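You operate a simulated robot arm through the tools that you are given. There is no shell and no other tool.

You are at the controls of a simulated robot arm. One attempt, no reset.

JOB
Press the wet felt pack and lay it on the purple mat.
Fine: at the hand press: tin cup under the spout first, tray in, pump to the green line, let it drain, green button once, tray out; spill nothing; other packs stay.

The check looks at the end state, three seconds after you hand in, the way a careful person would. Anything else that was tipped, shoved, dropped, spilled or broken makes it a failure.

ROBOT AND FRAMES
A 6-joint arm with a two-finger gripper, fixed in place. Base frame: the origin is on the floor under the middle of its stand, x ahead of it, y to its left, z up; the work surface is at about z = 0.78. Readings come in m, rad, newtons and seconds.
With the tool pointing down near the work surface it reaches from about 0.1 to 0.7 m from the base axis. Its first joint turns from -1.152 to 1.152 rad. Payload 2.45 kg.
The TCP is the grasp point between the finger pads, 0.03 m short of the fingertips. In the tool frame z runs along the fingers and y along their closing line. The gripper opens to 0.106 m; its body begins 0.079 m behind the TCP.
Orientation is told as [roll, pitch, yaw] about the base's x, y, z axes, in that order, counted from this pose: with the fingers straight down and closing along the base's y, the tool's x points along the base's -x, its y along +y and its z along -z.

CONTROLS
- The arm moves only by the tool drive_tool. Its argument "commands" is a list of rows, each an object of numbers (a shift or turn left out is 0, a gripper value left out holds the last): "x", "y", "z": the shift along the tool's x, y, z in m; "ax", "ay", "az": the turn, a rotation vector about the tool's x, y, z in rad. In form: [{"x": .., "y": .., "z": .., "ax": .., "ay": .., "az": ..}, ...]. A call has 1 to 20 rows; each row is the pose to reach, as a shift and turn from the pose commanded when the call began, along the tool's axes at that moment. "grip" is the gripper command, from -1 (fully open) to 1 (shut), values between in proportion, set as the call begins (left out, the last holds). Rows are played at 5 a second. More than 0.05 m and 0.15 rad between two rows, or a gripper value outside its range, and nothing of the call is played. A pose out of reach is approached as far as the arm can. The call stops where the force on the tool passes 90 N (or 10 N more than at its start, if that is more) or the arm is blocked; 0.2 s more then pass. Each finger travels about 0.153 m/s and halts on what it meets, pressing with about 36 N; the grip force reading is that of the motor and also rises with nothing between the fingers. The clock runs only during rows and for 0.2 s after the last one: add rows that repeat a pose to give the fingers time. The reply holds the time, the measured pose of the TCP, the force on the tool along the base axes, the opening and the grip force, in the units named above and with some noise, with the torque about the TCP (base axes, N m) and any sound that the robot's microphone picked up, and new pictures: "views" is both (left out), scene, wrist or none.
- Cameras (640 x 400 px; columns grow to the right, rows downward): "scene" is fixed at [0.006, 0.398, 1.4171]; the picture's right is [-0.96, -0.29, 0.00], its down [-0.15, 0.48, -0.86] and it looks along [0.25, -0.83, -0.50] (base axes); focal length 283 px, centre (320, 200). "wrist" rides on the gripper at [0.076, -0.002, -0.106] in the tool frame; the picture's right is [0.02, 1.00, 0.00], its down [-0.78, 0.02, -0.62] and it looks along [-0.62, 0.01, 0.78] (tool axes); focal length 247 px, centre (320, 200). There is no depth. A picture from a camera that has moved, and an enlarged one, comes with that camera's place and axes in the base frame and with its lens. The place of the scene camera against the robot may be out by one fixed shift of up to 0.025 m in any direction.
- close_up(camera, box): a new picture of the part [left, top, right, bottom] of that camera's present view, enlarged. It takes no simulated time.
- hand_in(): hands the job in; it is judged then, once.

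Nothing tells you positions but the pictures and the camera data. Unless the task says otherwise, let go and move clear before handing in.

The tools are called after ">>>" as name(argument=value, ...) on one line, values as JSON. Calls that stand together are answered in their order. drive_tool: Moves the arm, as the interface text tells. Its arguments: {"type":"object","properties":{"commands":{"type":"array","items":{"type":"object","properties":{"x":{"type":"number"},"y":{"type":"number"},"z":{"type":"number"},"ax":{"type":"number"},"ay":{"type":"number"},"az":{"type":"number"}}}},"grip":{"type":"number"},"views":{"type":"string","enum":["both","scene","wrist","none"]}},"required":["commands"]} The other tools are called the same way: close_up (camera, box) takes an enlarged picture of a part of a camera's view; hand_in () hands the job in.

At the start:

```text
time: 0.0
tool_pos: [0.3094, 0.0344, 1.2467]
tcp_rot: [-0.001, -0.002, 0.002]
force: [-0.2, -0.4, -0.4]
moment: [-0.01, 0.02, 0.01]
grip_width: 0.1059
gripper_force: 0.1
```

scene: 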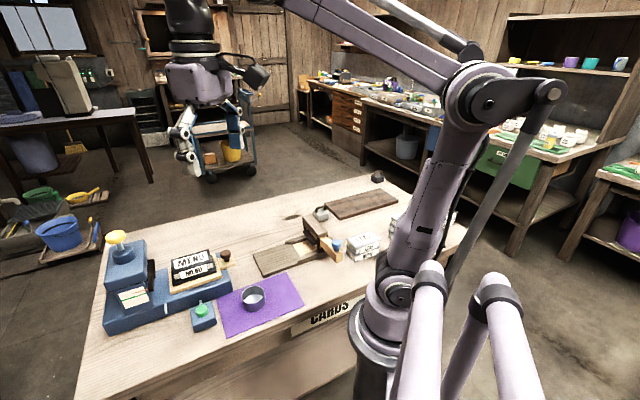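
wrist: 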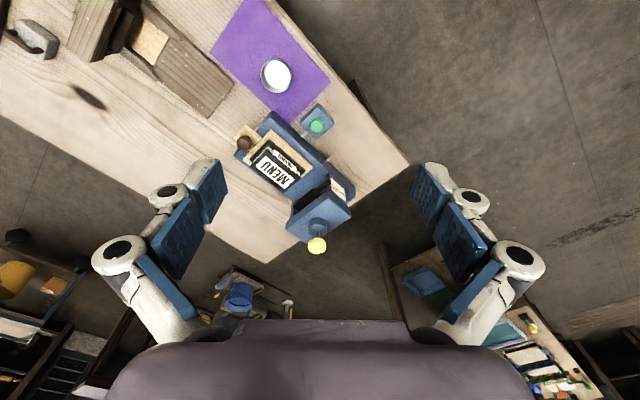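

I see a workbench with a blue hand press on the left of the scene picture: yellow pump knob, green button box, a tray, a tin cup on a purple mat. I'll look closer before moving.

>>> close_up(camera="scene", box=[80, 210, 320, 360])

>>> close_up(camera="scene", box=[240, 160, 400, 280])

>>> close_up(camera="wrist", box=[200, 60, 420, 260])

>>> close_up(camera="wrist", box=[0, 0, 260, 130])

```text
2.67 times, centred on (200, 285) of scene
camera zoom: at [0.006, 0.398, 1.4171], right [-0.96, -0.29, 0.0], down [-0.15, 0.48, -0.86], along [0.25, -0.83, -0.5], focal length 754 px, centre (640, -27)
```

zoom: 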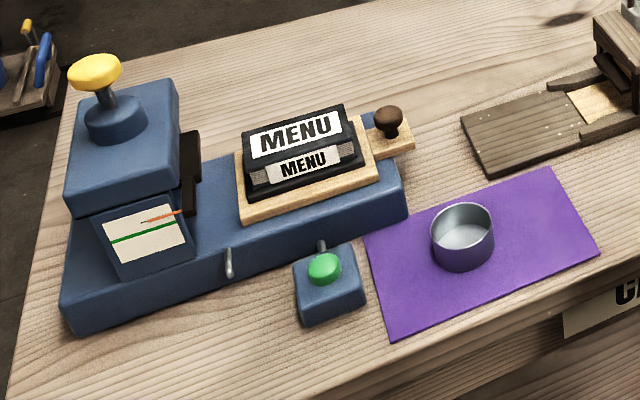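

```text
3.33 times, centred on (320, 220) of scene
camera zoom: at [0.006, 0.398, 1.4171], right [-0.96, -0.29, 0.0], down [-0.15, 0.48, -0.86], along [0.25, -0.83, -0.5], focal length 943 px, centre (320, 133)
```

zoom: 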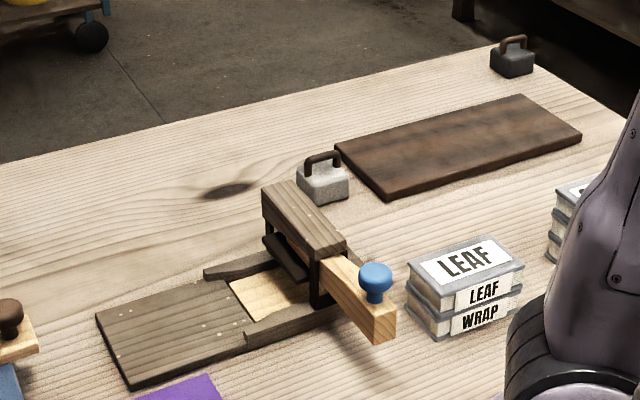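

```text
2.00 times, centred on (310, 160) of wrist
camera zoom: at [0.2334, 0.0317, 1.3541], right [-0.02, 1.0, 0.0], down [0.78, 0.02, 0.62], along [0.62, 0.01, -0.78], focal length 494 px, centre (340, 280)
```

zoom: 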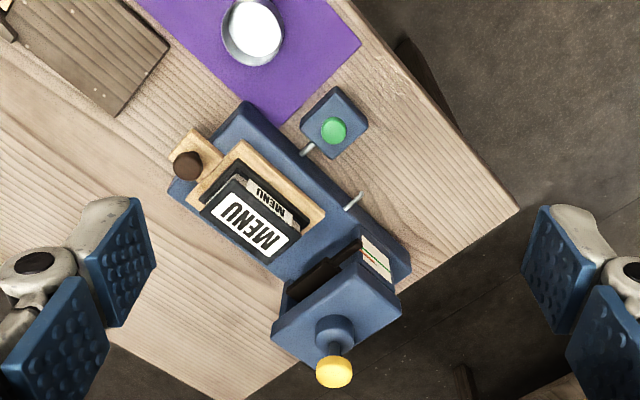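

```text
2.46 times, centred on (130, 65) of wrist
camera zoom: at [0.2334, 0.0317, 1.3541], right [-0.02, 1.0, 0.0], down [0.78, 0.02, 0.62], along [0.62, 0.01, -0.78], focal length 608 px, centre (788, 532)
```

zoom: 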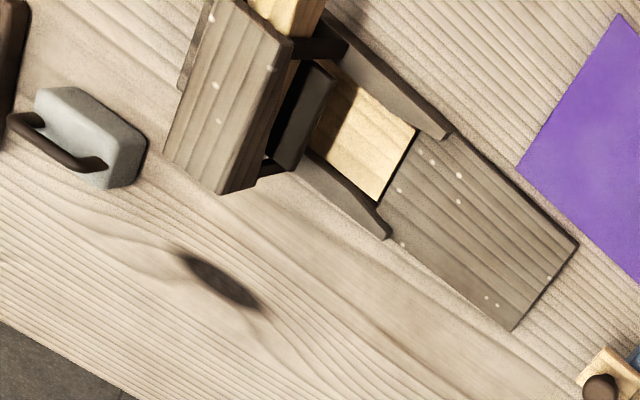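

The press lies diagonally: knob-ended tray near (0.47,-0.13), press head near (0.60,0.03), button near (0.45,0.025), cup near (0.345,-0.05). I'll move the wrist camera to look at the press from the gauge side.

>>> drive_tool(commands=[{"x": -0.0183, "y": 0.0193, "z": 0.033, "az": 0.117}, {"x": -0.0367, "y": 0.0387, "z": 0.067, "az": 0.233}, {"x": -0.055, "y": 0.058, "z": 0.1, "az": 0.35}, {"x": -0.073, "y": 0.077, "z": 0.133, "az": 0.467}, {"x": -0.092, "y": 0.097, "z": 0.167, "az": 0.583}, {"x": -0.11, "y": 0.116, "z": 0.2, "az": 0.7}, {"x": -0.11, "y": 0.116, "z": 0.2, "az": 0.7}], views="both")

```text
time: 1.6
tool_pos: [0.4198, 0.1554, 1.0471]
tcp_rot: [0.001, 0.0, -0.7]
force: [-0.4, -0.4, -1.3]
moment: [-0.01, -0.01, -0.01]
grip_width: 0.1061
gripper_force: 0.1
camera wrist: at [0.3602, 0.2013, 1.1533], right [0.63, 0.78, 0.0], down [0.61, -0.49, 0.62], along [0.48, -0.39, -0.78], focal length 247 px, centre (320, 200)
```

scene: 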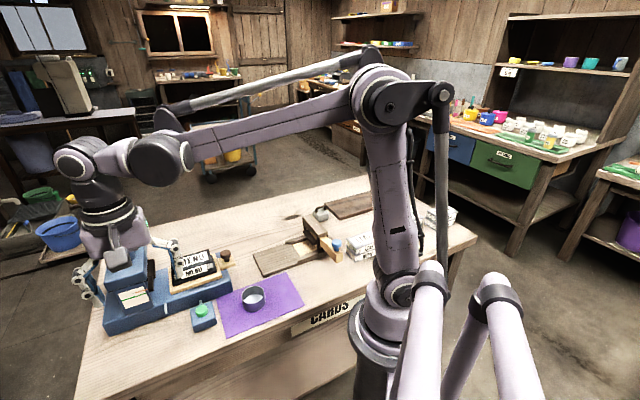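
wrist: 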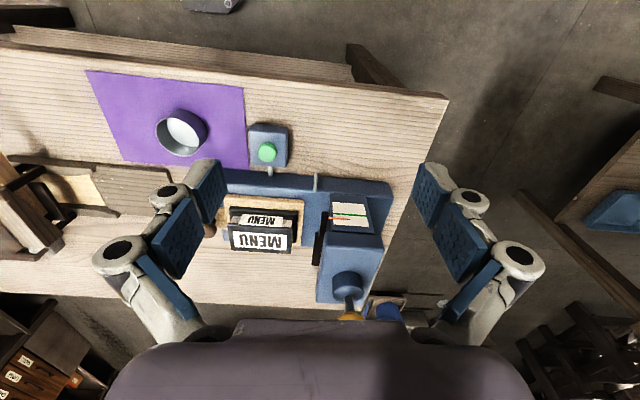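

>>> close_up(camera="wrist", box=[200, 110, 420, 330])

>>> close_up(camera="wrist", box=[290, 160, 410, 260])

>>> close_up(camera="wrist", box=[200, 180, 320, 280])

>>> close_up(camera="wrist", box=[70, 60, 300, 200])

```text
1.82 times, centred on (310, 220) of wrist
camera zoom: at [0.3602, 0.2013, 1.1533], right [0.63, 0.78, 0.0], down [0.61, -0.49, 0.62], along [0.48, -0.39, -0.78], focal length 449 px, centre (338, 164)
```

zoom: 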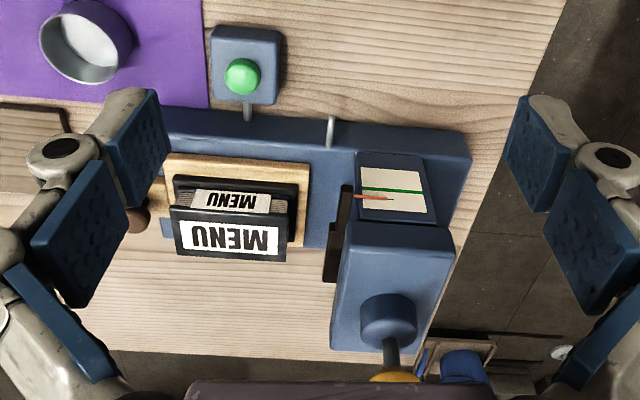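

```text
4.00 times, centred on (350, 210) of wrist
camera zoom: at [0.3602, 0.2013, 1.1533], right [0.63, 0.78, 0.0], down [0.61, -0.49, 0.62], along [0.48, -0.39, -0.78], focal length 988 px, centre (200, 160)
```

zoom: 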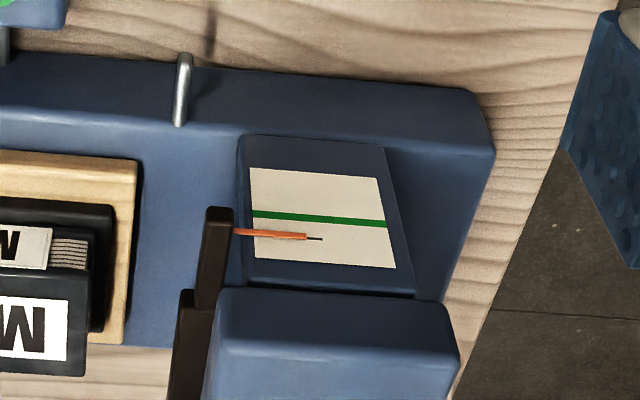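

```text
4.00 times, centred on (260, 230) of wrist
camera zoom: at [0.3602, 0.2013, 1.1533], right [0.63, 0.78, 0.0], down [0.61, -0.49, 0.62], along [0.48, -0.39, -0.78], focal length 988 px, centre (560, 80)
```

zoom: 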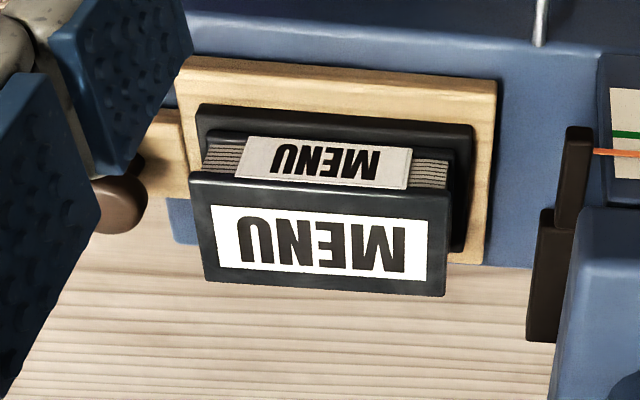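

```text
2.78 times, centred on (185, 130) of wrist
camera zoom: at [0.3602, 0.2013, 1.1533], right [0.63, 0.78, 0.0], down [0.61, -0.49, 0.62], along [0.48, -0.39, -0.78], focal length 687 px, centre (696, 395)
```

zoom: 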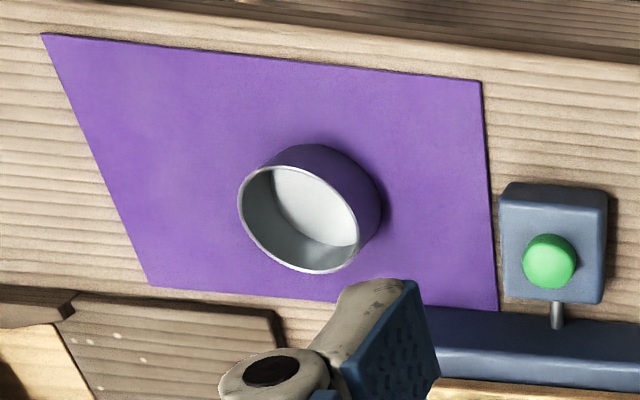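

The press axis runs at about 45° in base x-y. Cup ≈(0.348,-0.057), rim z≈0.81; spout tip ≈(0.521,0.062), z≈0.82; button ≈(0.447,0.027). Next I move above the cup with the fingers aligned to the press axis.

>>> drive_tool(commands=[{"x": -0.0136, "y": -0.0349, "z": 0.01, "az": 0.015}, {"x": -0.0273, "y": -0.0697, "z": 0.02, "az": 0.03}, {"x": -0.0409, "y": -0.1046, "z": 0.035, "az": 0.045}, {"x": -0.0545, "y": -0.1394, "z": 0.055, "az": 0.06}, {"x": -0.0682, "y": -0.1743, "z": 0.075, "az": 0.075}, {"x": -0.0818, "y": -0.2091, "z": 0.097, "az": 0.085}, {"x": -0.0818, "y": -0.2091, "z": 0.097, "az": 0.085}, {"x": -0.0818, "y": -0.2091, "z": 0.097, "az": 0.085}])

```text
time: 3.4
tool_pos: [0.3478, -0.0609, 0.9528]
tcp_rot: [0.002, 0.0, -0.783]
force: [-0.1, 0.1, 0.6]
moment: [-0.02, -0.01, -0.01]
grip_width: 0.1061
gripper_force: 0.1
camera wrist: at [0.2913, -0.0093, 1.0582], right [0.69, 0.72, 0.0], down [0.57, -0.54, 0.62], along [0.45, -0.43, -0.78], focal length 247 px, centre (320, 200)
```

scene: 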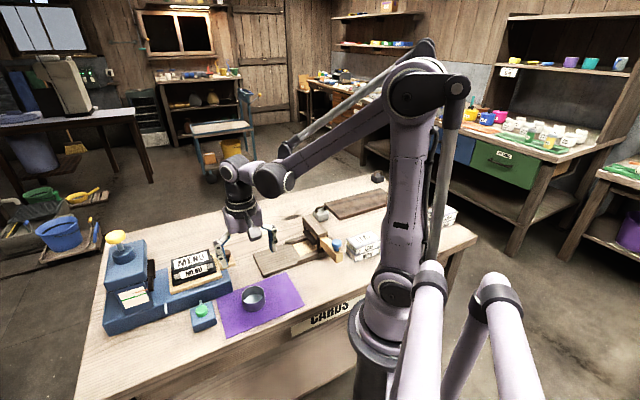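
wrist: 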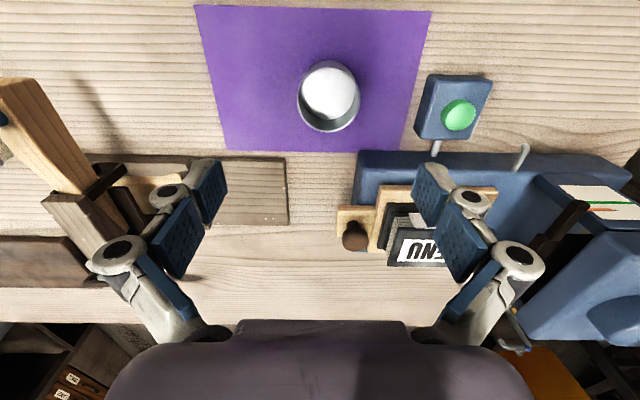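

>>> close_up(camera="wrist", box=[270, 40, 390, 140])

>>> close_up(camera="wrist", box=[400, 60, 640, 280])

```text
4.00 times, centred on (330, 90) of wrist
camera zoom: at [0.2913, -0.0093, 1.0582], right [0.69, 0.72, 0.0], down [0.57, -0.54, 0.62], along [0.45, -0.43, -0.78], focal length 988 px, centre (280, 640)
```

zoom: 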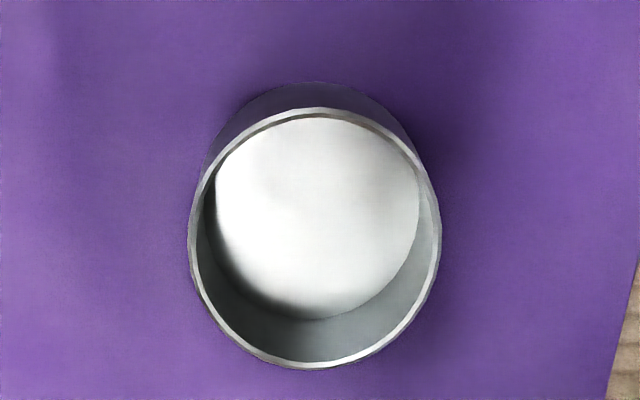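

```text
1.82 times, centred on (520, 170) of wrist
camera zoom: at [0.2913, -0.0093, 1.0582], right [0.69, 0.72, 0.0], down [0.57, -0.54, 0.62], along [0.45, -0.43, -0.78], focal length 449 px, centre (-44, 254)
```

zoom: 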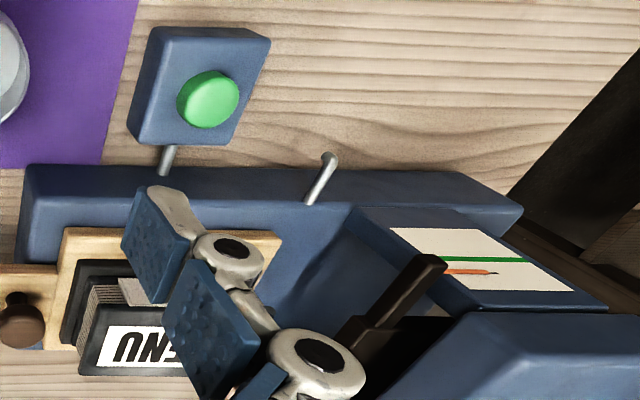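

The cup rim centre works out near (0.348,-0.054). I descend to just above the rim and check alignment.

>>> drive_tool(commands=[{"x": 0.002, "y": 0.0025, "z": 0.03}, {"x": 0.004, "y": 0.0045, "z": 0.06}, {"x": 0.004, "y": 0.0045, "z": 0.085}, {"x": 0.004, "y": 0.0045, "z": 0.085}, {"x": 0.004, "y": 0.0045, "z": 0.085}])

```text
time: 4.6
tool_pos: [0.3464, -0.0562, 0.8655]
tcp_rot: [0.002, 0.001, -0.783]
force: [-0.8, 0.4, -0.4]
moment: [0.02, -0.02, 0.03]
grip_width: 0.1061
gripper_force: 0.1
camera wrist: at [0.2915, -0.0047, 0.9724], right [0.69, 0.72, 0.0], down [0.57, -0.54, 0.62], along [0.45, -0.43, -0.78], focal length 247 px, centre (320, 200)
```

scene: 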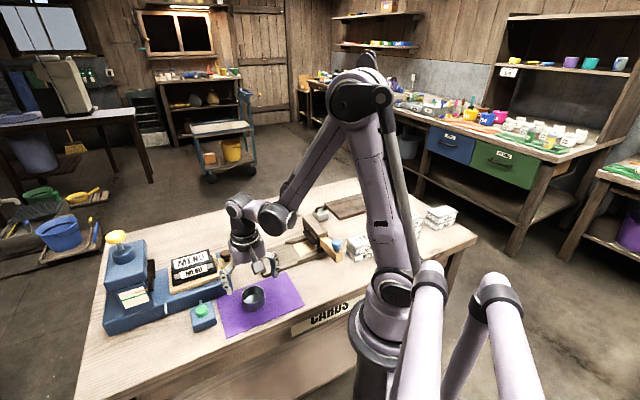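
wrist: 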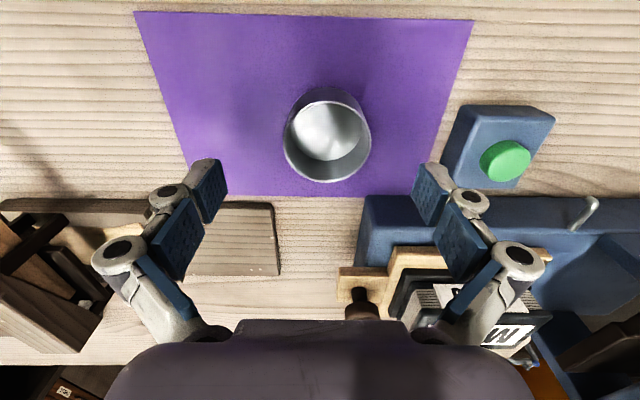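

>>> drive_tool(commands=[{"x": 0.0025, "y": 0.004, "z": 0.01}, {"x": 0.0025, "y": 0.004, "z": 0.03}, {"x": 0.0025, "y": 0.004, "z": 0.048}, {"x": 0.0025, "y": 0.004, "z": 0.048}, {"x": 0.0025, "y": 0.004, "z": 0.048}])

```text
time: 5.8
tool_pos: [0.3491, -0.0517, 0.8182]
tcp_rot: [0.001, 0.001, -0.782]
force: [0.7, 0.0, -0.2]
moment: [0.02, -0.01, 0.02]
grip_width: 0.1061
gripper_force: 0.1
camera wrist: at [0.2939, 0.0007, 0.9244], right [0.69, 0.72, 0.0], down [0.57, -0.54, 0.62], along [0.45, -0.43, -0.78], focal length 247 px, centre (320, 200)
```

scene: 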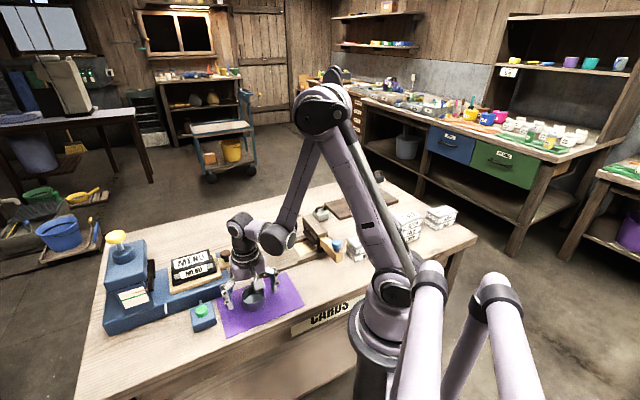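
wrist: 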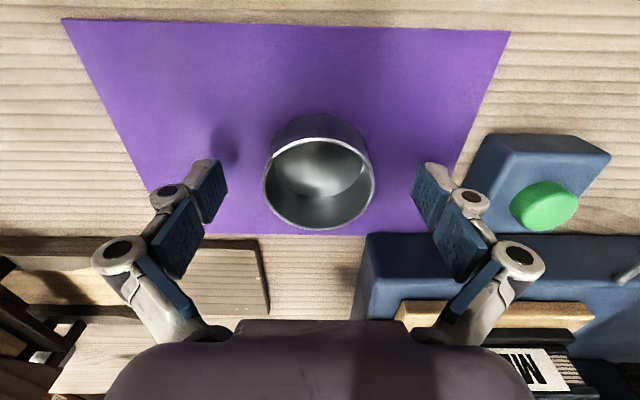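

The cup is centred between the fingers (rim about z 0.814). Closing on it now.

>>> drive_tool(commands=[{}, {}, {}, {}, {}], grip=1, views="wrist")

```text
time: 7.0
tool_pos: [0.3498, -0.0506, 0.8177]
tcp_rot: [0.002, 0.001, -0.784]
force: [-1.3, -1.0, 3.4]
moment: [-0.08, 0.09, 0.0]
grip_width: 0.0588
gripper_force: 35.6
camera wrist: at [0.2939, 0.0006, 0.9245], right [0.69, 0.72, 0.0], down [0.57, -0.54, 0.62], along [0.45, -0.43, -0.78], focal length 247 px, centre (320, 200)
```

wrist: 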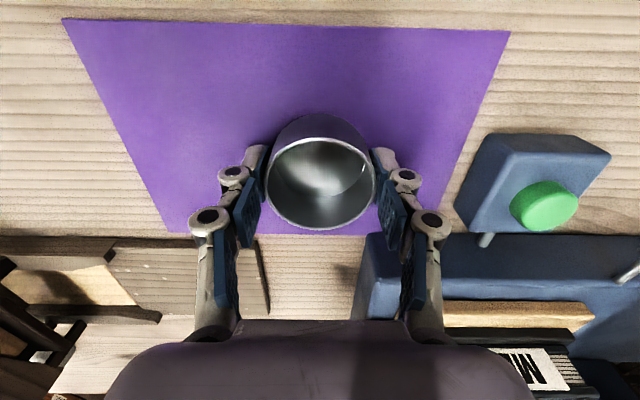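

The cup is held (0.059 m). Before carrying it I'll inspect the spout from the scene camera.

>>> close_up(camera="scene", box=[130, 280, 220, 340])

>>> close_up(camera="scene", box=[90, 220, 180, 320])

```text
6.67 times, centred on (175, 310) of scene
camera zoom: at [0.006, 0.398, 1.4171], right [-0.96, -0.29, 0.0], down [-0.15, 0.48, -0.86], along [0.25, -0.83, -0.5], focal length 1886 px, centre (1287, -533)
```

zoom: 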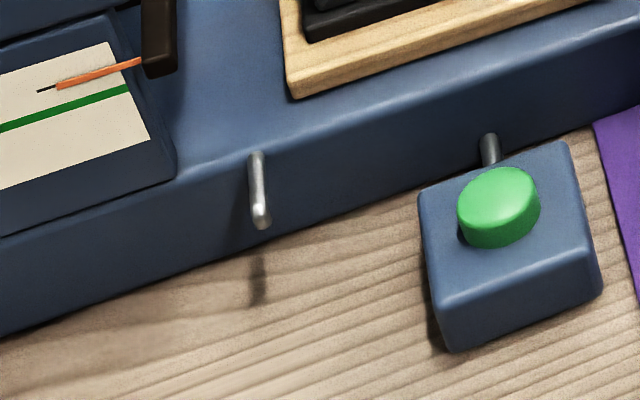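

```text
4.00 times, centred on (135, 270) of scene
camera zoom: at [0.006, 0.398, 1.4171], right [-0.96, -0.29, 0.0], down [-0.15, 0.48, -0.86], along [0.25, -0.83, -0.5], focal length 1132 px, centre (1060, -80)
```

zoom: 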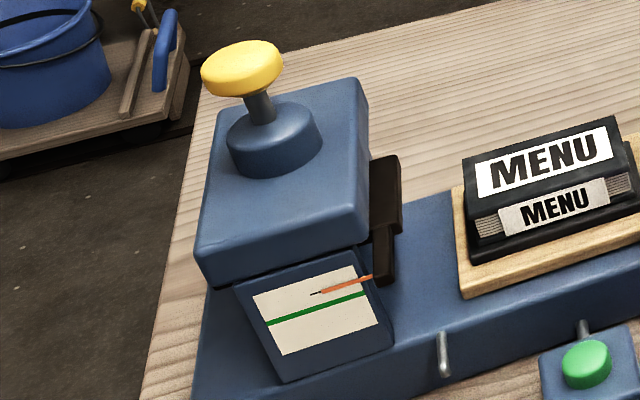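

The spout is a short horizontal tube with a slightly down-turned tip near (0.519,0.063), z≈0.82, in front of the base. I'll carry the cup to a free spot just in front of it, set it down, then nudge it under, since the press head leaves little room for the hand.

>>> drive_tool(commands=[{"z": -0.03}, {"z": -0.07}, {"x": 0.0076, "y": 0.0408, "z": -0.07}, {"x": 0.0152, "y": 0.0817, "z": -0.07}, {"x": 0.0229, "y": 0.1225, "z": -0.07}, {"x": 0.0305, "y": 0.1634, "z": -0.07}, {"x": 0.0381, "y": 0.2042, "z": -0.07}, {"x": 0.0381, "y": 0.2042, "z": -0.07}, {"x": 0.0381, "y": 0.2042, "z": -0.07}])

```text
time: 9.0
tool_pos: [0.4679, 0.1211, 0.8887]
tcp_rot: [0.002, -0.001, -0.784]
force: [0.4, -0.1, -0.1]
moment: [0.0, -0.05, -0.03]
grip_width: 0.0589
gripper_force: 36.1
camera wrist: at [0.4118, 0.1735, 0.9947], right [0.69, 0.72, 0.0], down [0.57, -0.54, 0.62], along [0.45, -0.43, -0.78], focal length 247 px, centre (320, 200)
```

scene: 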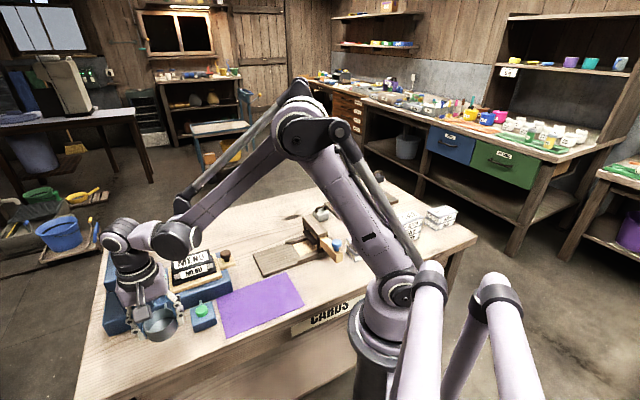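
wrist: 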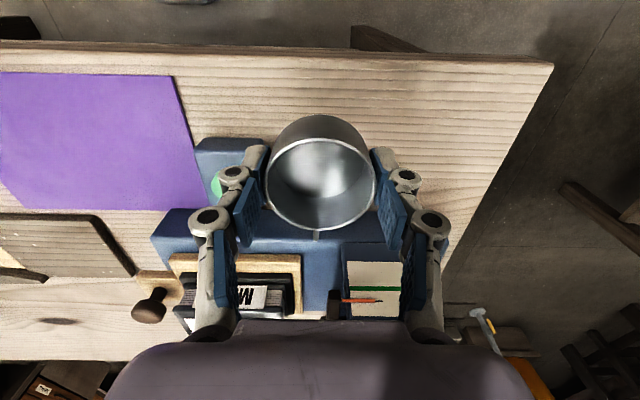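

>>> drive_tool(commands=[{"z": 0.04}, {"z": 0.062}, {"z": 0.069}, {"z": 0.071}, {"z": 0.071}], views="wrist")

```text
time: 10.2
tool_pos: [0.4673, 0.12, 0.8176]
tcp_rot: [0.0, 0.0, -0.782]
force: [-0.7, 0.4, -0.6]
moment: [-0.01, 0.0, -0.02]
grip_width: 0.0589
gripper_force: 36.4
camera wrist: at [0.411, 0.1718, 0.9237], right [0.69, 0.72, 0.0], down [0.57, -0.54, 0.62], along [0.45, -0.43, -0.78], focal length 247 px, centre (320, 200)
```

wrist: 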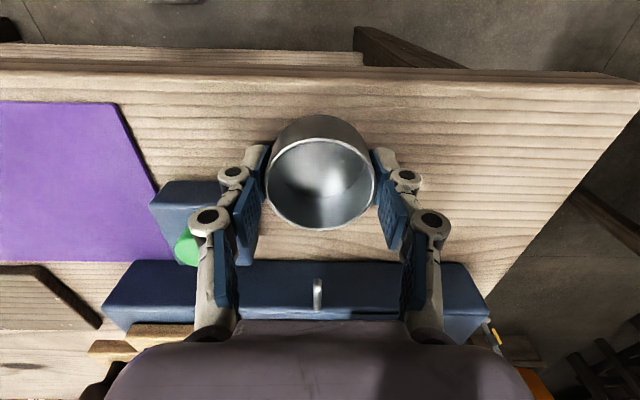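

>>> drive_tool(commands=[{"z": 0.001}, {"z": 0.002}, {"z": 0.003}, {"z": 0.003}], views="none")

>>> close_up(camera="wrist", box=[260, 240, 380, 330])

```text
time: 11.2
tool_pos: [0.4662, 0.1197, 0.8138]
tcp_rot: [0.002, -0.001, -0.783]
force: [-0.8, -0.1, -0.8]
moment: [-0.02, 0.02, 0.0]
grip_width: 0.0585
gripper_force: 35.6
```

```text
4.44 times, centred on (320, 285) of wrist
camera zoom: at [0.4111, 0.1713, 0.9206], right [0.69, 0.72, 0.0], down [0.57, -0.54, 0.62], along [0.45, -0.43, -0.78], focal length 1098 px, centre (320, -178)
```

zoom: 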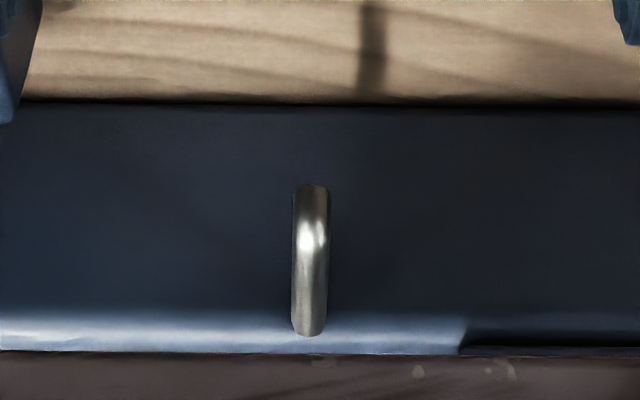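

>>> drive_tool(commands=[{"z": 0.001}, {"z": 0.002}, {"z": 0.002}], views="none")

```text
time: 12.0
tool_pos: [0.4664, 0.1193, 0.8116]
tcp_rot: [0.001, 0.001, -0.785]
force: [1.4, 0.1, 21.2]
moment: [0.0, -0.08, -0.01]
grip_width: 0.0588
gripper_force: 36.4
```

Contact with the table, so the cup is down. I ease off a millimetre and release it.

>>> drive_tool(commands=[{"z": -0.001}, {"z": -0.001}, {"z": -0.001}, {"z": -0.001}], grip=-0.5, views="wrist")

```text
time: 13.0
tool_pos: [0.4673, 0.1203, 0.8124]
tcp_rot: [0.002, 0.001, -0.784]
force: [-0.2, 0.3, 0.2]
moment: [0.02, 0.0, -0.01]
grip_width: 0.0795
gripper_force: 0.1
camera wrist: at [0.4115, 0.1715, 0.9191], right [0.69, 0.72, 0.0], down [0.57, -0.54, 0.62], along [0.45, -0.43, -0.78], focal length 247 px, centre (320, 200)
```

wrist: 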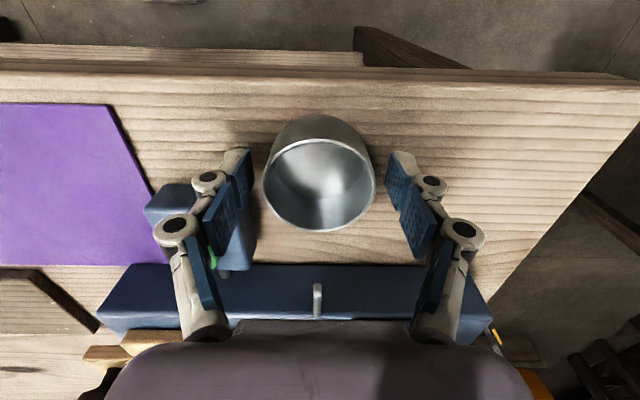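

Cup released and upright. Now I raise, move out in front of it, and set the fingers to a narrow gap to use as a cradle for nudging.

>>> drive_tool(commands=[{"z": -0.03}, {"z": -0.06}, {"x": 0.03, "z": -0.06}, {"x": 0.056, "z": -0.06}, {"x": 0.056, "z": -0.06}, {"x": 0.056, "z": -0.06}], views="none")

>>> drive_tool(commands=[{"z": 0.0}, {"z": 0.0}, {"z": 0.03}, {"z": 0.056}, {"z": 0.056}, {"z": 0.056}], grip=0.358)

```text
time: 14.4
tool_pos: [0.4278, 0.1615, 0.8733]
tcp_rot: [0.002, 0.001, -0.783]
force: [-0.2, -0.6, -0.8]
moment: [0.02, 0.01, -0.01]
grip_width: 0.0796
gripper_force: 0.0
```

```text
time: 15.8
tool_pos: [0.428, 0.1627, 0.8136]
tcp_rot: [0.002, -0.001, -0.785]
force: [-0.6, -0.1, -0.3]
moment: [0.0, -0.01, 0.02]
grip_width: 0.0342
gripper_force: 0.1
camera wrist: at [0.3728, 0.2133, 0.9214], right [0.69, 0.72, 0.0], down [0.57, -0.54, 0.62], along [0.45, -0.43, -0.78], focal length 247 px, centre (320, 200)
```

scene: 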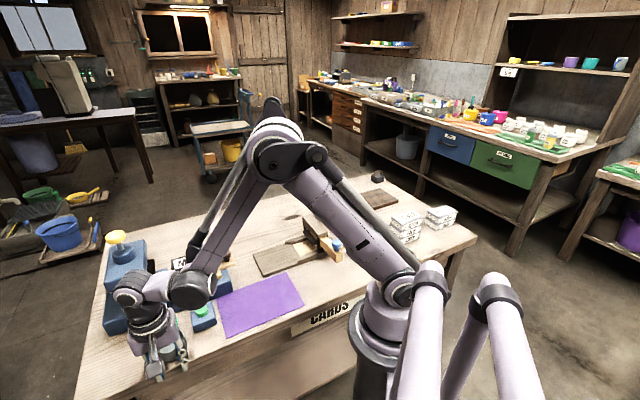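
wrist: 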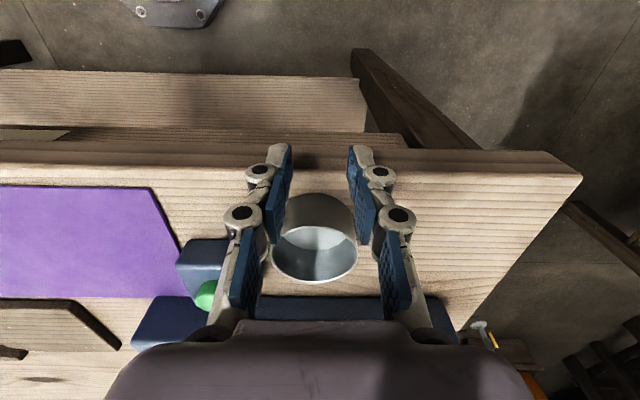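

>>> drive_tool(commands=[{"x": -0.005, "y": -0.0035}, {"x": -0.015, "y": -0.0035}, {"x": -0.023, "y": -0.0035}, {"x": -0.031, "y": -0.0035}, {"x": -0.039, "y": -0.0035}, {"x": -0.047, "y": -0.0035}, {"x": -0.055, "y": -0.0035}, {"x": -0.063, "y": -0.0035}, {"x": -0.071, "y": -0.0035}, {"x": -0.077, "y": -0.0035}, {"x": -0.082, "y": -0.0035}, {"x": -0.082, "y": -0.0035}])

```text
time: 18.4
tool_pos: [0.4855, 0.0992, 0.8171]
tcp_rot: [0.003, 0.0, -0.784]
force: [-0.7, 0.7, -0.1]
moment: [0.01, 0.0, 0.0]
grip_width: 0.0343
gripper_force: 0.1
camera wrist: at [0.4281, 0.1509, 0.9242], right [0.69, 0.72, 0.0], down [0.57, -0.54, 0.62], along [0.45, -0.43, -0.78], focal length 247 px, centre (320, 200)
```

scene: 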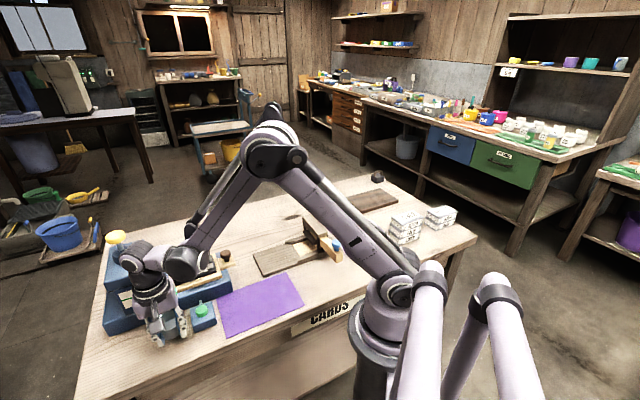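
wrist: 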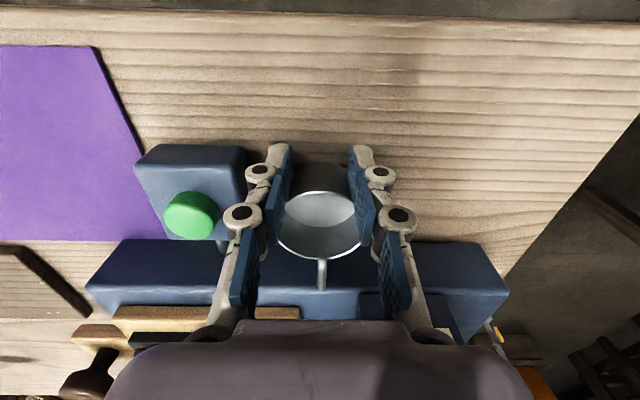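

>>> close_up(camera="wrist", box=[240, 150, 400, 310])

>>> close_up(camera="scene", box=[100, 260, 220, 360])

```text
2.50 times, centred on (320, 230) of wrist
camera zoom: at [0.4281, 0.1509, 0.9242], right [0.69, 0.72, 0.0], down [0.57, -0.54, 0.62], along [0.45, -0.43, -0.78], focal length 617 px, centre (320, 125)
```

zoom: 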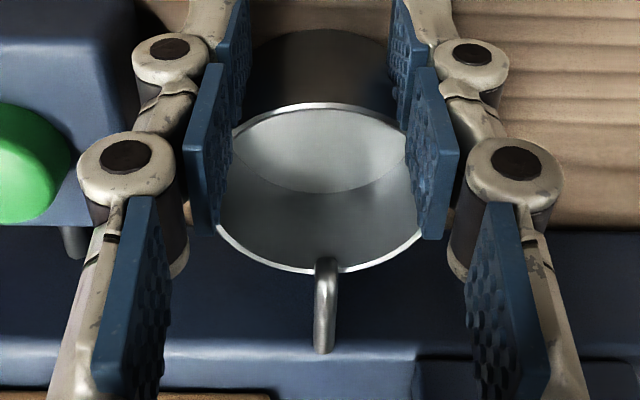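

```text
4.00 times, centred on (160, 310) of scene
camera zoom: at [0.0061, 0.398, 1.4171], right [-0.96, -0.29, 0.0], down [-0.15, 0.48, -0.86], along [0.25, -0.83, -0.5], focal length 1132 px, centre (960, -240)
```

zoom: 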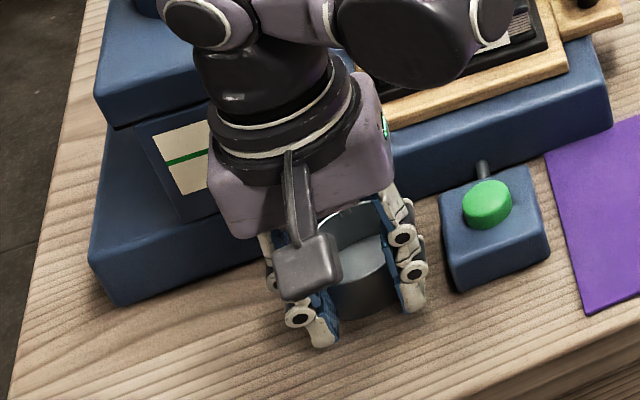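

The cup is almost there; the spout tip now overlaps its near rim. About 12 mm more puts the tip over the cup's middle.

>>> drive_tool(commands=[{"x": -0.004}, {"x": -0.008}, {"x": -0.012}, {"x": -0.012}])

>>> close_up(camera="wrist", box=[240, 150, 400, 310])

```text
time: 19.4
tool_pos: [0.4913, 0.0898, 0.8173]
tcp_rot: [0.001, 0.0, -0.783]
force: [0.1, 0.5, 1.2]
moment: [-0.04, -0.02, 0.0]
grip_width: 0.0341
gripper_force: 0.1
camera wrist: at [0.4357, 0.1425, 0.9235], right [0.69, 0.72, 0.0], down [0.57, -0.54, 0.62], along [0.45, -0.43, -0.78], focal length 247 px, centre (320, 200)
```

scene: 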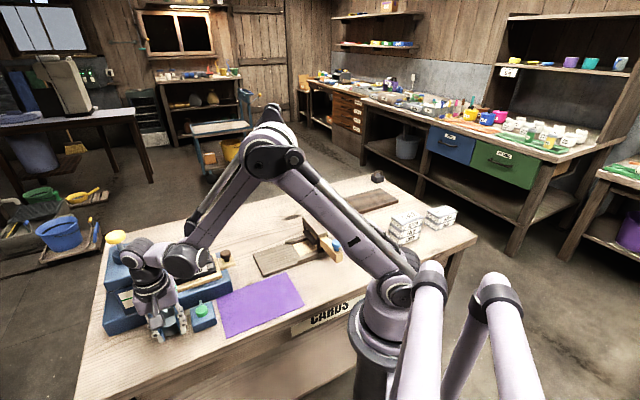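
wrist: 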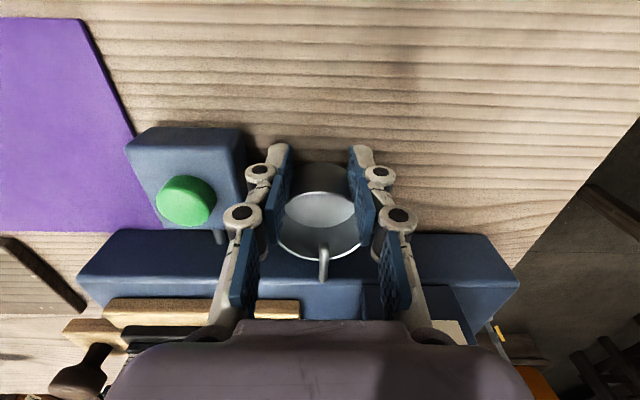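

```text
2.50 times, centred on (320, 230) of wrist
camera zoom: at [0.4357, 0.1425, 0.9235], right [0.69, 0.72, 0.0], down [0.57, -0.54, 0.62], along [0.45, -0.43, -0.78], focal length 617 px, centre (320, 125)
```

zoom: 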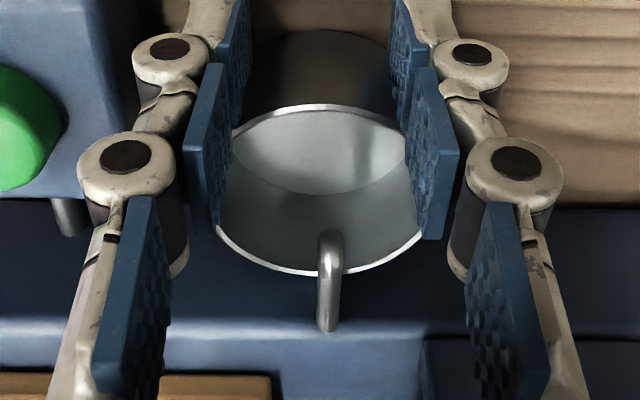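

The spout tip is now within the cup's middle. I back straight out, lift clear, and then go look at the tray and head opening from the knob end.

>>> drive_tool(commands=[{"x": 0.012}, {"x": 0.03}, {"x": 0.045}, {"x": 0.045, "z": -0.045}, {"x": 0.045, "z": -0.09}, {"x": 0.045, "z": -0.135}, {"x": 0.045, "z": -0.18}, {"x": 0.045, "z": -0.18}], views="both")

>>> close_up(camera="scene", box=[90, 210, 250, 340])

```text
time: 21.2
tool_pos: [0.4589, 0.1206, 0.9976]
tcp_rot: [0.002, -0.002, -0.783]
force: [-1.1, -0.1, -0.7]
moment: [-0.02, -0.01, 0.04]
grip_width: 0.0341
gripper_force: 0.1
camera wrist: at [0.4027, 0.1725, 1.1041], right [0.69, 0.72, 0.0], down [0.57, -0.54, 0.62], along [0.45, -0.43, -0.78], focal length 247 px, centre (320, 200)
```

scene: 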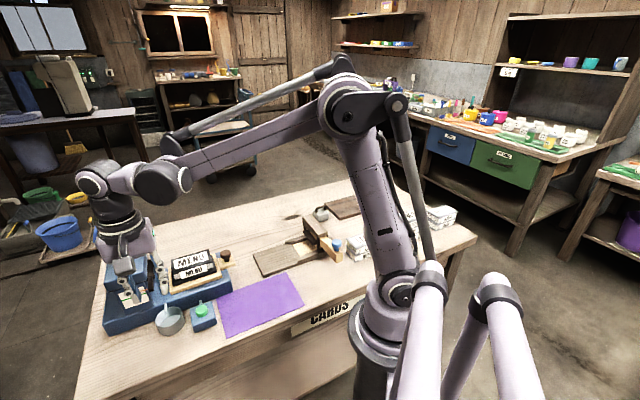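
wrist: 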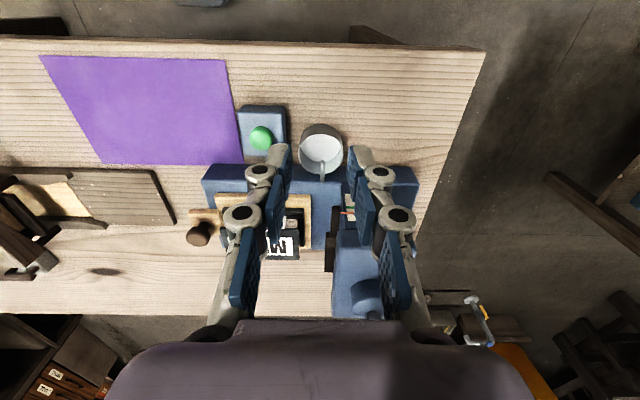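

```text
3.08 times, centred on (170, 275) of scene
camera zoom: at [0.006, 0.398, 1.4171], right [-0.96, -0.29, 0.0], down [-0.15, 0.48, -0.86], along [0.25, -0.83, -0.5], focal length 870 px, centre (782, -31)
```

zoom: 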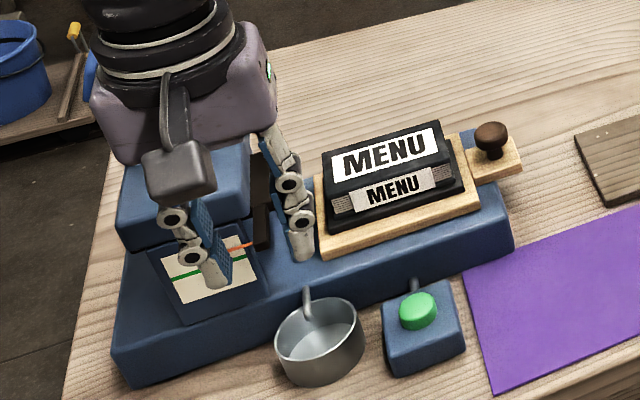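

The cup sits under the spout, clear of the button box. Now to the knob end for a look along the tray's slide direction.

>>> drive_tool(commands=[{"x": -0.013, "y": -0.02, "z": -0.03, "az": -0.13}, {"x": -0.0266, "y": -0.041, "z": -0.05, "az": -0.26}, {"x": -0.04, "y": -0.062, "z": -0.05, "az": -0.39}, {"x": -0.0535, "y": -0.083, "z": -0.05, "az": -0.52}, {"x": -0.067, "y": -0.104, "z": -0.05, "az": -0.65}, {"x": -0.081, "y": -0.125, "z": -0.05, "az": -0.78}, {"x": -0.095, "y": -0.146, "z": -0.05, "az": -0.91}, {"x": -0.109, "y": -0.168, "z": -0.05, "az": -1.04}, {"x": -0.123, "y": -0.19, "z": -0.05, "az": -1.17}, {"x": -0.137, "y": -0.212, "z": -0.05, "az": -1.3}, {"x": -0.151, "y": -0.234, "z": -0.05, "az": -1.43}, {"x": -0.1658, "y": -0.2555, "z": -0.05, "az": -1.57}, {"x": -0.1658, "y": -0.2555, "z": -0.05, "az": -1.57}], grip=-1)

```text
time: 24.0
tool_pos: [0.3982, -0.1766, 1.0444]
tcp_rot: [0.0, -0.004, 0.787]
force: [0.5, -0.3, -0.4]
moment: [0.01, -0.03, 0.0]
grip_width: 0.1059
gripper_force: 0.1
camera wrist: at [0.3449, -0.2329, 1.1515], right [-0.72, 0.69, 0.0], down [0.54, 0.57, 0.62], along [0.43, 0.45, -0.78], focal length 247 px, centre (320, 200)
```

scene: 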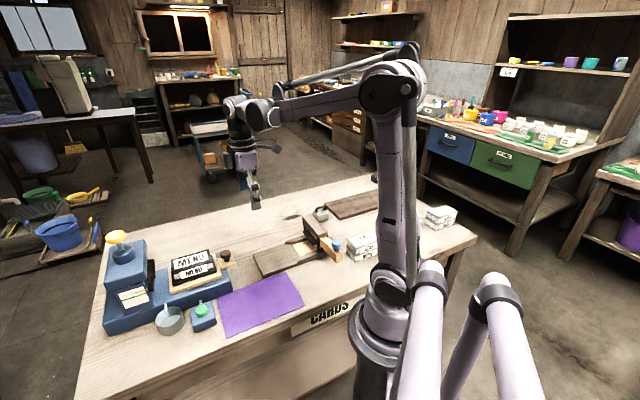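
wrist: 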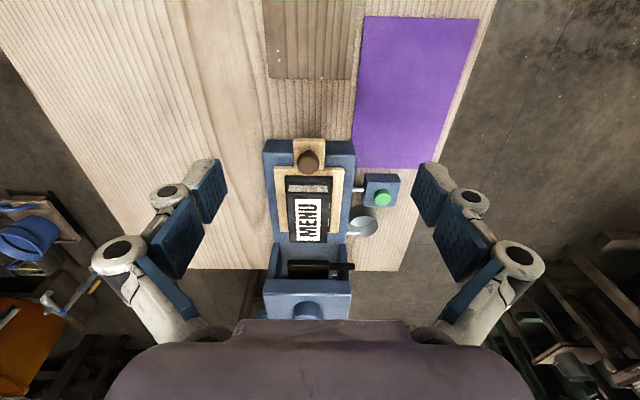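

>>> drive_tool(commands=[{"x": 0.0125, "z": 0.016, "ay": -0.125}, {"x": 0.025, "z": 0.032, "ay": -0.25}, {"x": 0.0375, "z": 0.048, "ay": -0.375}, {"x": 0.05, "z": 0.065, "ay": -0.5}, {"x": 0.05, "z": 0.065, "ay": -0.5}, {"x": 0.05, "z": 0.065, "ay": -0.5}], views="wrist")

>>> close_up(camera="wrist", box=[240, 120, 400, 260])

```text
time: 25.4
tool_pos: [0.3624, -0.2086, 0.982]
tcp_rot: [0.0, -0.5, 0.786]
force: [0.2, -0.3, -0.3]
moment: [0.03, 0.0, 0.03]
grip_width: 0.1061
gripper_force: 0.1
camera wrist: at [0.2799, -0.2952, 1.0387], right [-0.72, 0.69, -0.01], down [0.26, 0.29, 0.92], along [0.64, 0.66, -0.39], focal length 247 px, centre (320, 200)
```

wrist: 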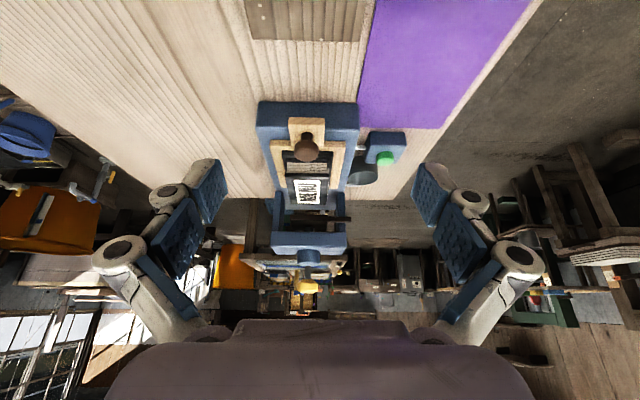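

```text
2.86 times, centred on (320, 190) of wrist
camera zoom: at [0.2799, -0.2952, 1.0387], right [-0.72, 0.69, -0.01], down [0.26, 0.29, 0.92], along [0.64, 0.66, -0.39], focal length 706 px, centre (320, 229)
```

zoom: 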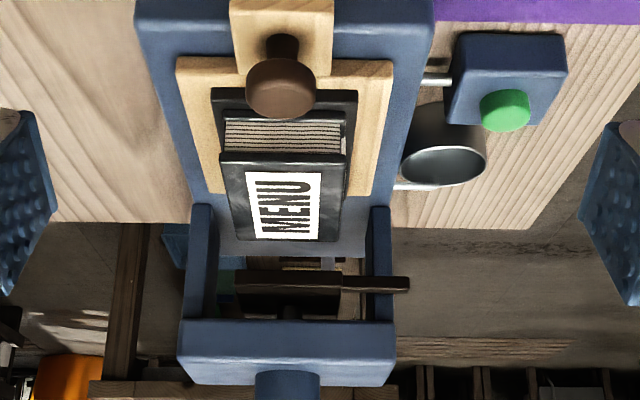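

The press is an arch with two posts and a dark platen; the tray with the MENU pack slides between them, and the knob is at about (0.468,-0.128,0.864). I'll take one lower look to check that the pack clears the platen.

>>> drive_tool(commands=[{"x": -0.02, "z": 0.027, "ay": -0.1}, {"x": -0.04, "z": 0.054, "ay": -0.2}, {"x": -0.0598, "z": 0.0805, "ay": -0.3}, {"x": -0.0598, "z": 0.0805, "ay": -0.3}, {"x": -0.0598, "z": 0.0805, "ay": -0.3}], views="both")

>>> close_up(camera="wrist", box=[230, 100, 410, 260])

```text
time: 26.6
tool_pos: [0.4255, -0.146, 0.9398]
tcp_rot: [0.001, -0.802, 0.784]
force: [0.5, -0.7, -0.2]
moment: [0.01, 0.01, -0.01]
grip_width: 0.1062
gripper_force: 0.0
camera wrist: at [0.3344, -0.24, 0.9603], right [-0.72, 0.7, -0.02], down [0.06, 0.08, 0.99], along [0.69, 0.71, -0.1], focal length 247 px, centre (320, 200)
```

scene: 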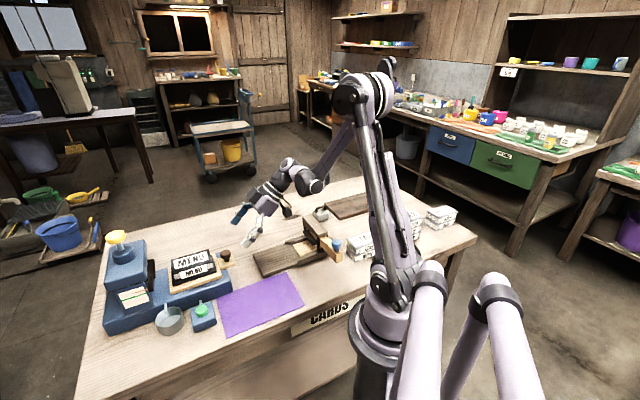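
wrist: 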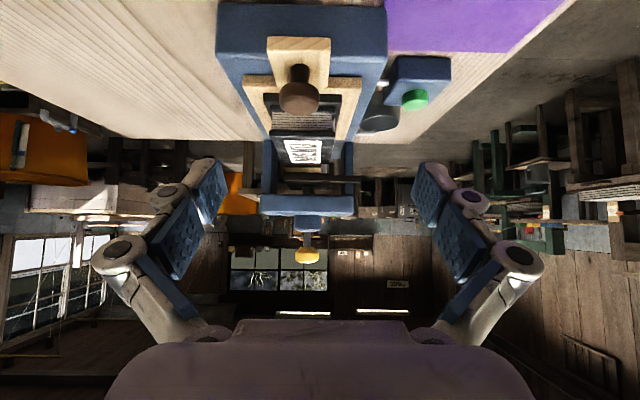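

```text
2.50 times, centred on (320, 180) of wrist
camera zoom: at [0.3344, -0.24, 0.9603], right [-0.72, 0.7, -0.02], down [0.06, 0.08, 0.99], along [0.69, 0.71, -0.1], focal length 617 px, centre (320, 250)
```

zoom: 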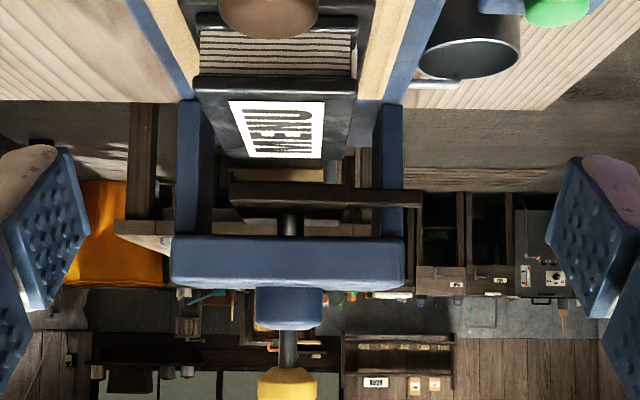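

The pack top (~0.881) passes a few millimetres beneath the platen (~0.886). I return the tool to vertical above the tray knob.

>>> drive_tool(commands=[{"x": -0.0086, "y": -0.003, "z": 0.0016, "ay": 0.133}, {"x": -0.017, "y": -0.006, "z": 0.0033, "ay": 0.267}, {"x": -0.026, "y": -0.0085, "z": 0.005, "ay": 0.4}, {"x": -0.034, "y": -0.0113, "z": 0.0066, "ay": 0.533}, {"x": -0.043, "y": -0.014, "z": 0.0083, "ay": 0.667}, {"x": -0.0515, "y": -0.017, "z": 0.0099, "ay": 0.8}, {"x": -0.0515, "y": -0.017, "z": 0.0099, "ay": 0.8}, {"x": -0.0515, "y": -0.017, "z": 0.0099, "ay": 0.8}], views="wrist")

>>> close_up(camera="wrist", box=[230, 100, 410, 260])

```text
time: 28.4
tool_pos: [0.468, -0.1284, 0.9695]
tcp_rot: [0.001, 0.0, 0.785]
force: [0.5, 0.7, -0.3]
moment: [-0.01, -0.02, 0.0]
grip_width: 0.1063
gripper_force: 0.0
camera wrist: at [0.4148, -0.1846, 1.0759], right [-0.72, 0.69, 0.0], down [0.54, 0.57, 0.62], along [0.43, 0.45, -0.78], focal length 247 px, centre (320, 200)
```

wrist: 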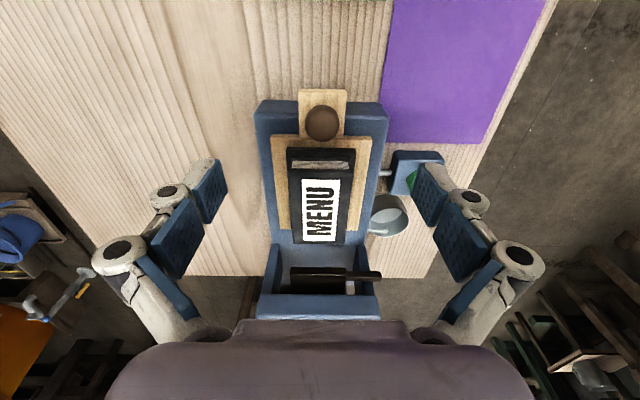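

```text
2.50 times, centred on (320, 180) of wrist
camera zoom: at [0.4148, -0.1846, 1.0759], right [-0.72, 0.69, 0.0], down [0.54, 0.57, 0.62], along [0.43, 0.45, -0.78], focal length 617 px, centre (320, 250)
```

zoom: 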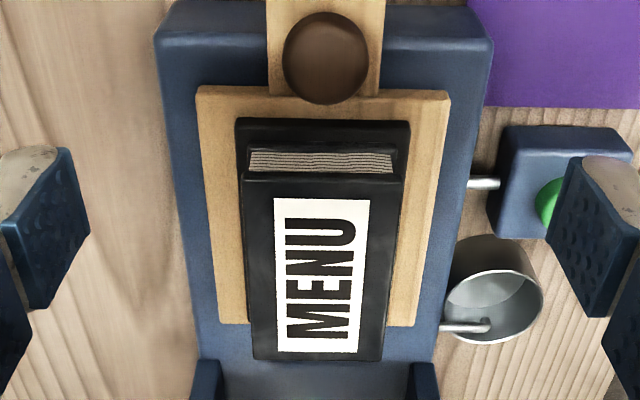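

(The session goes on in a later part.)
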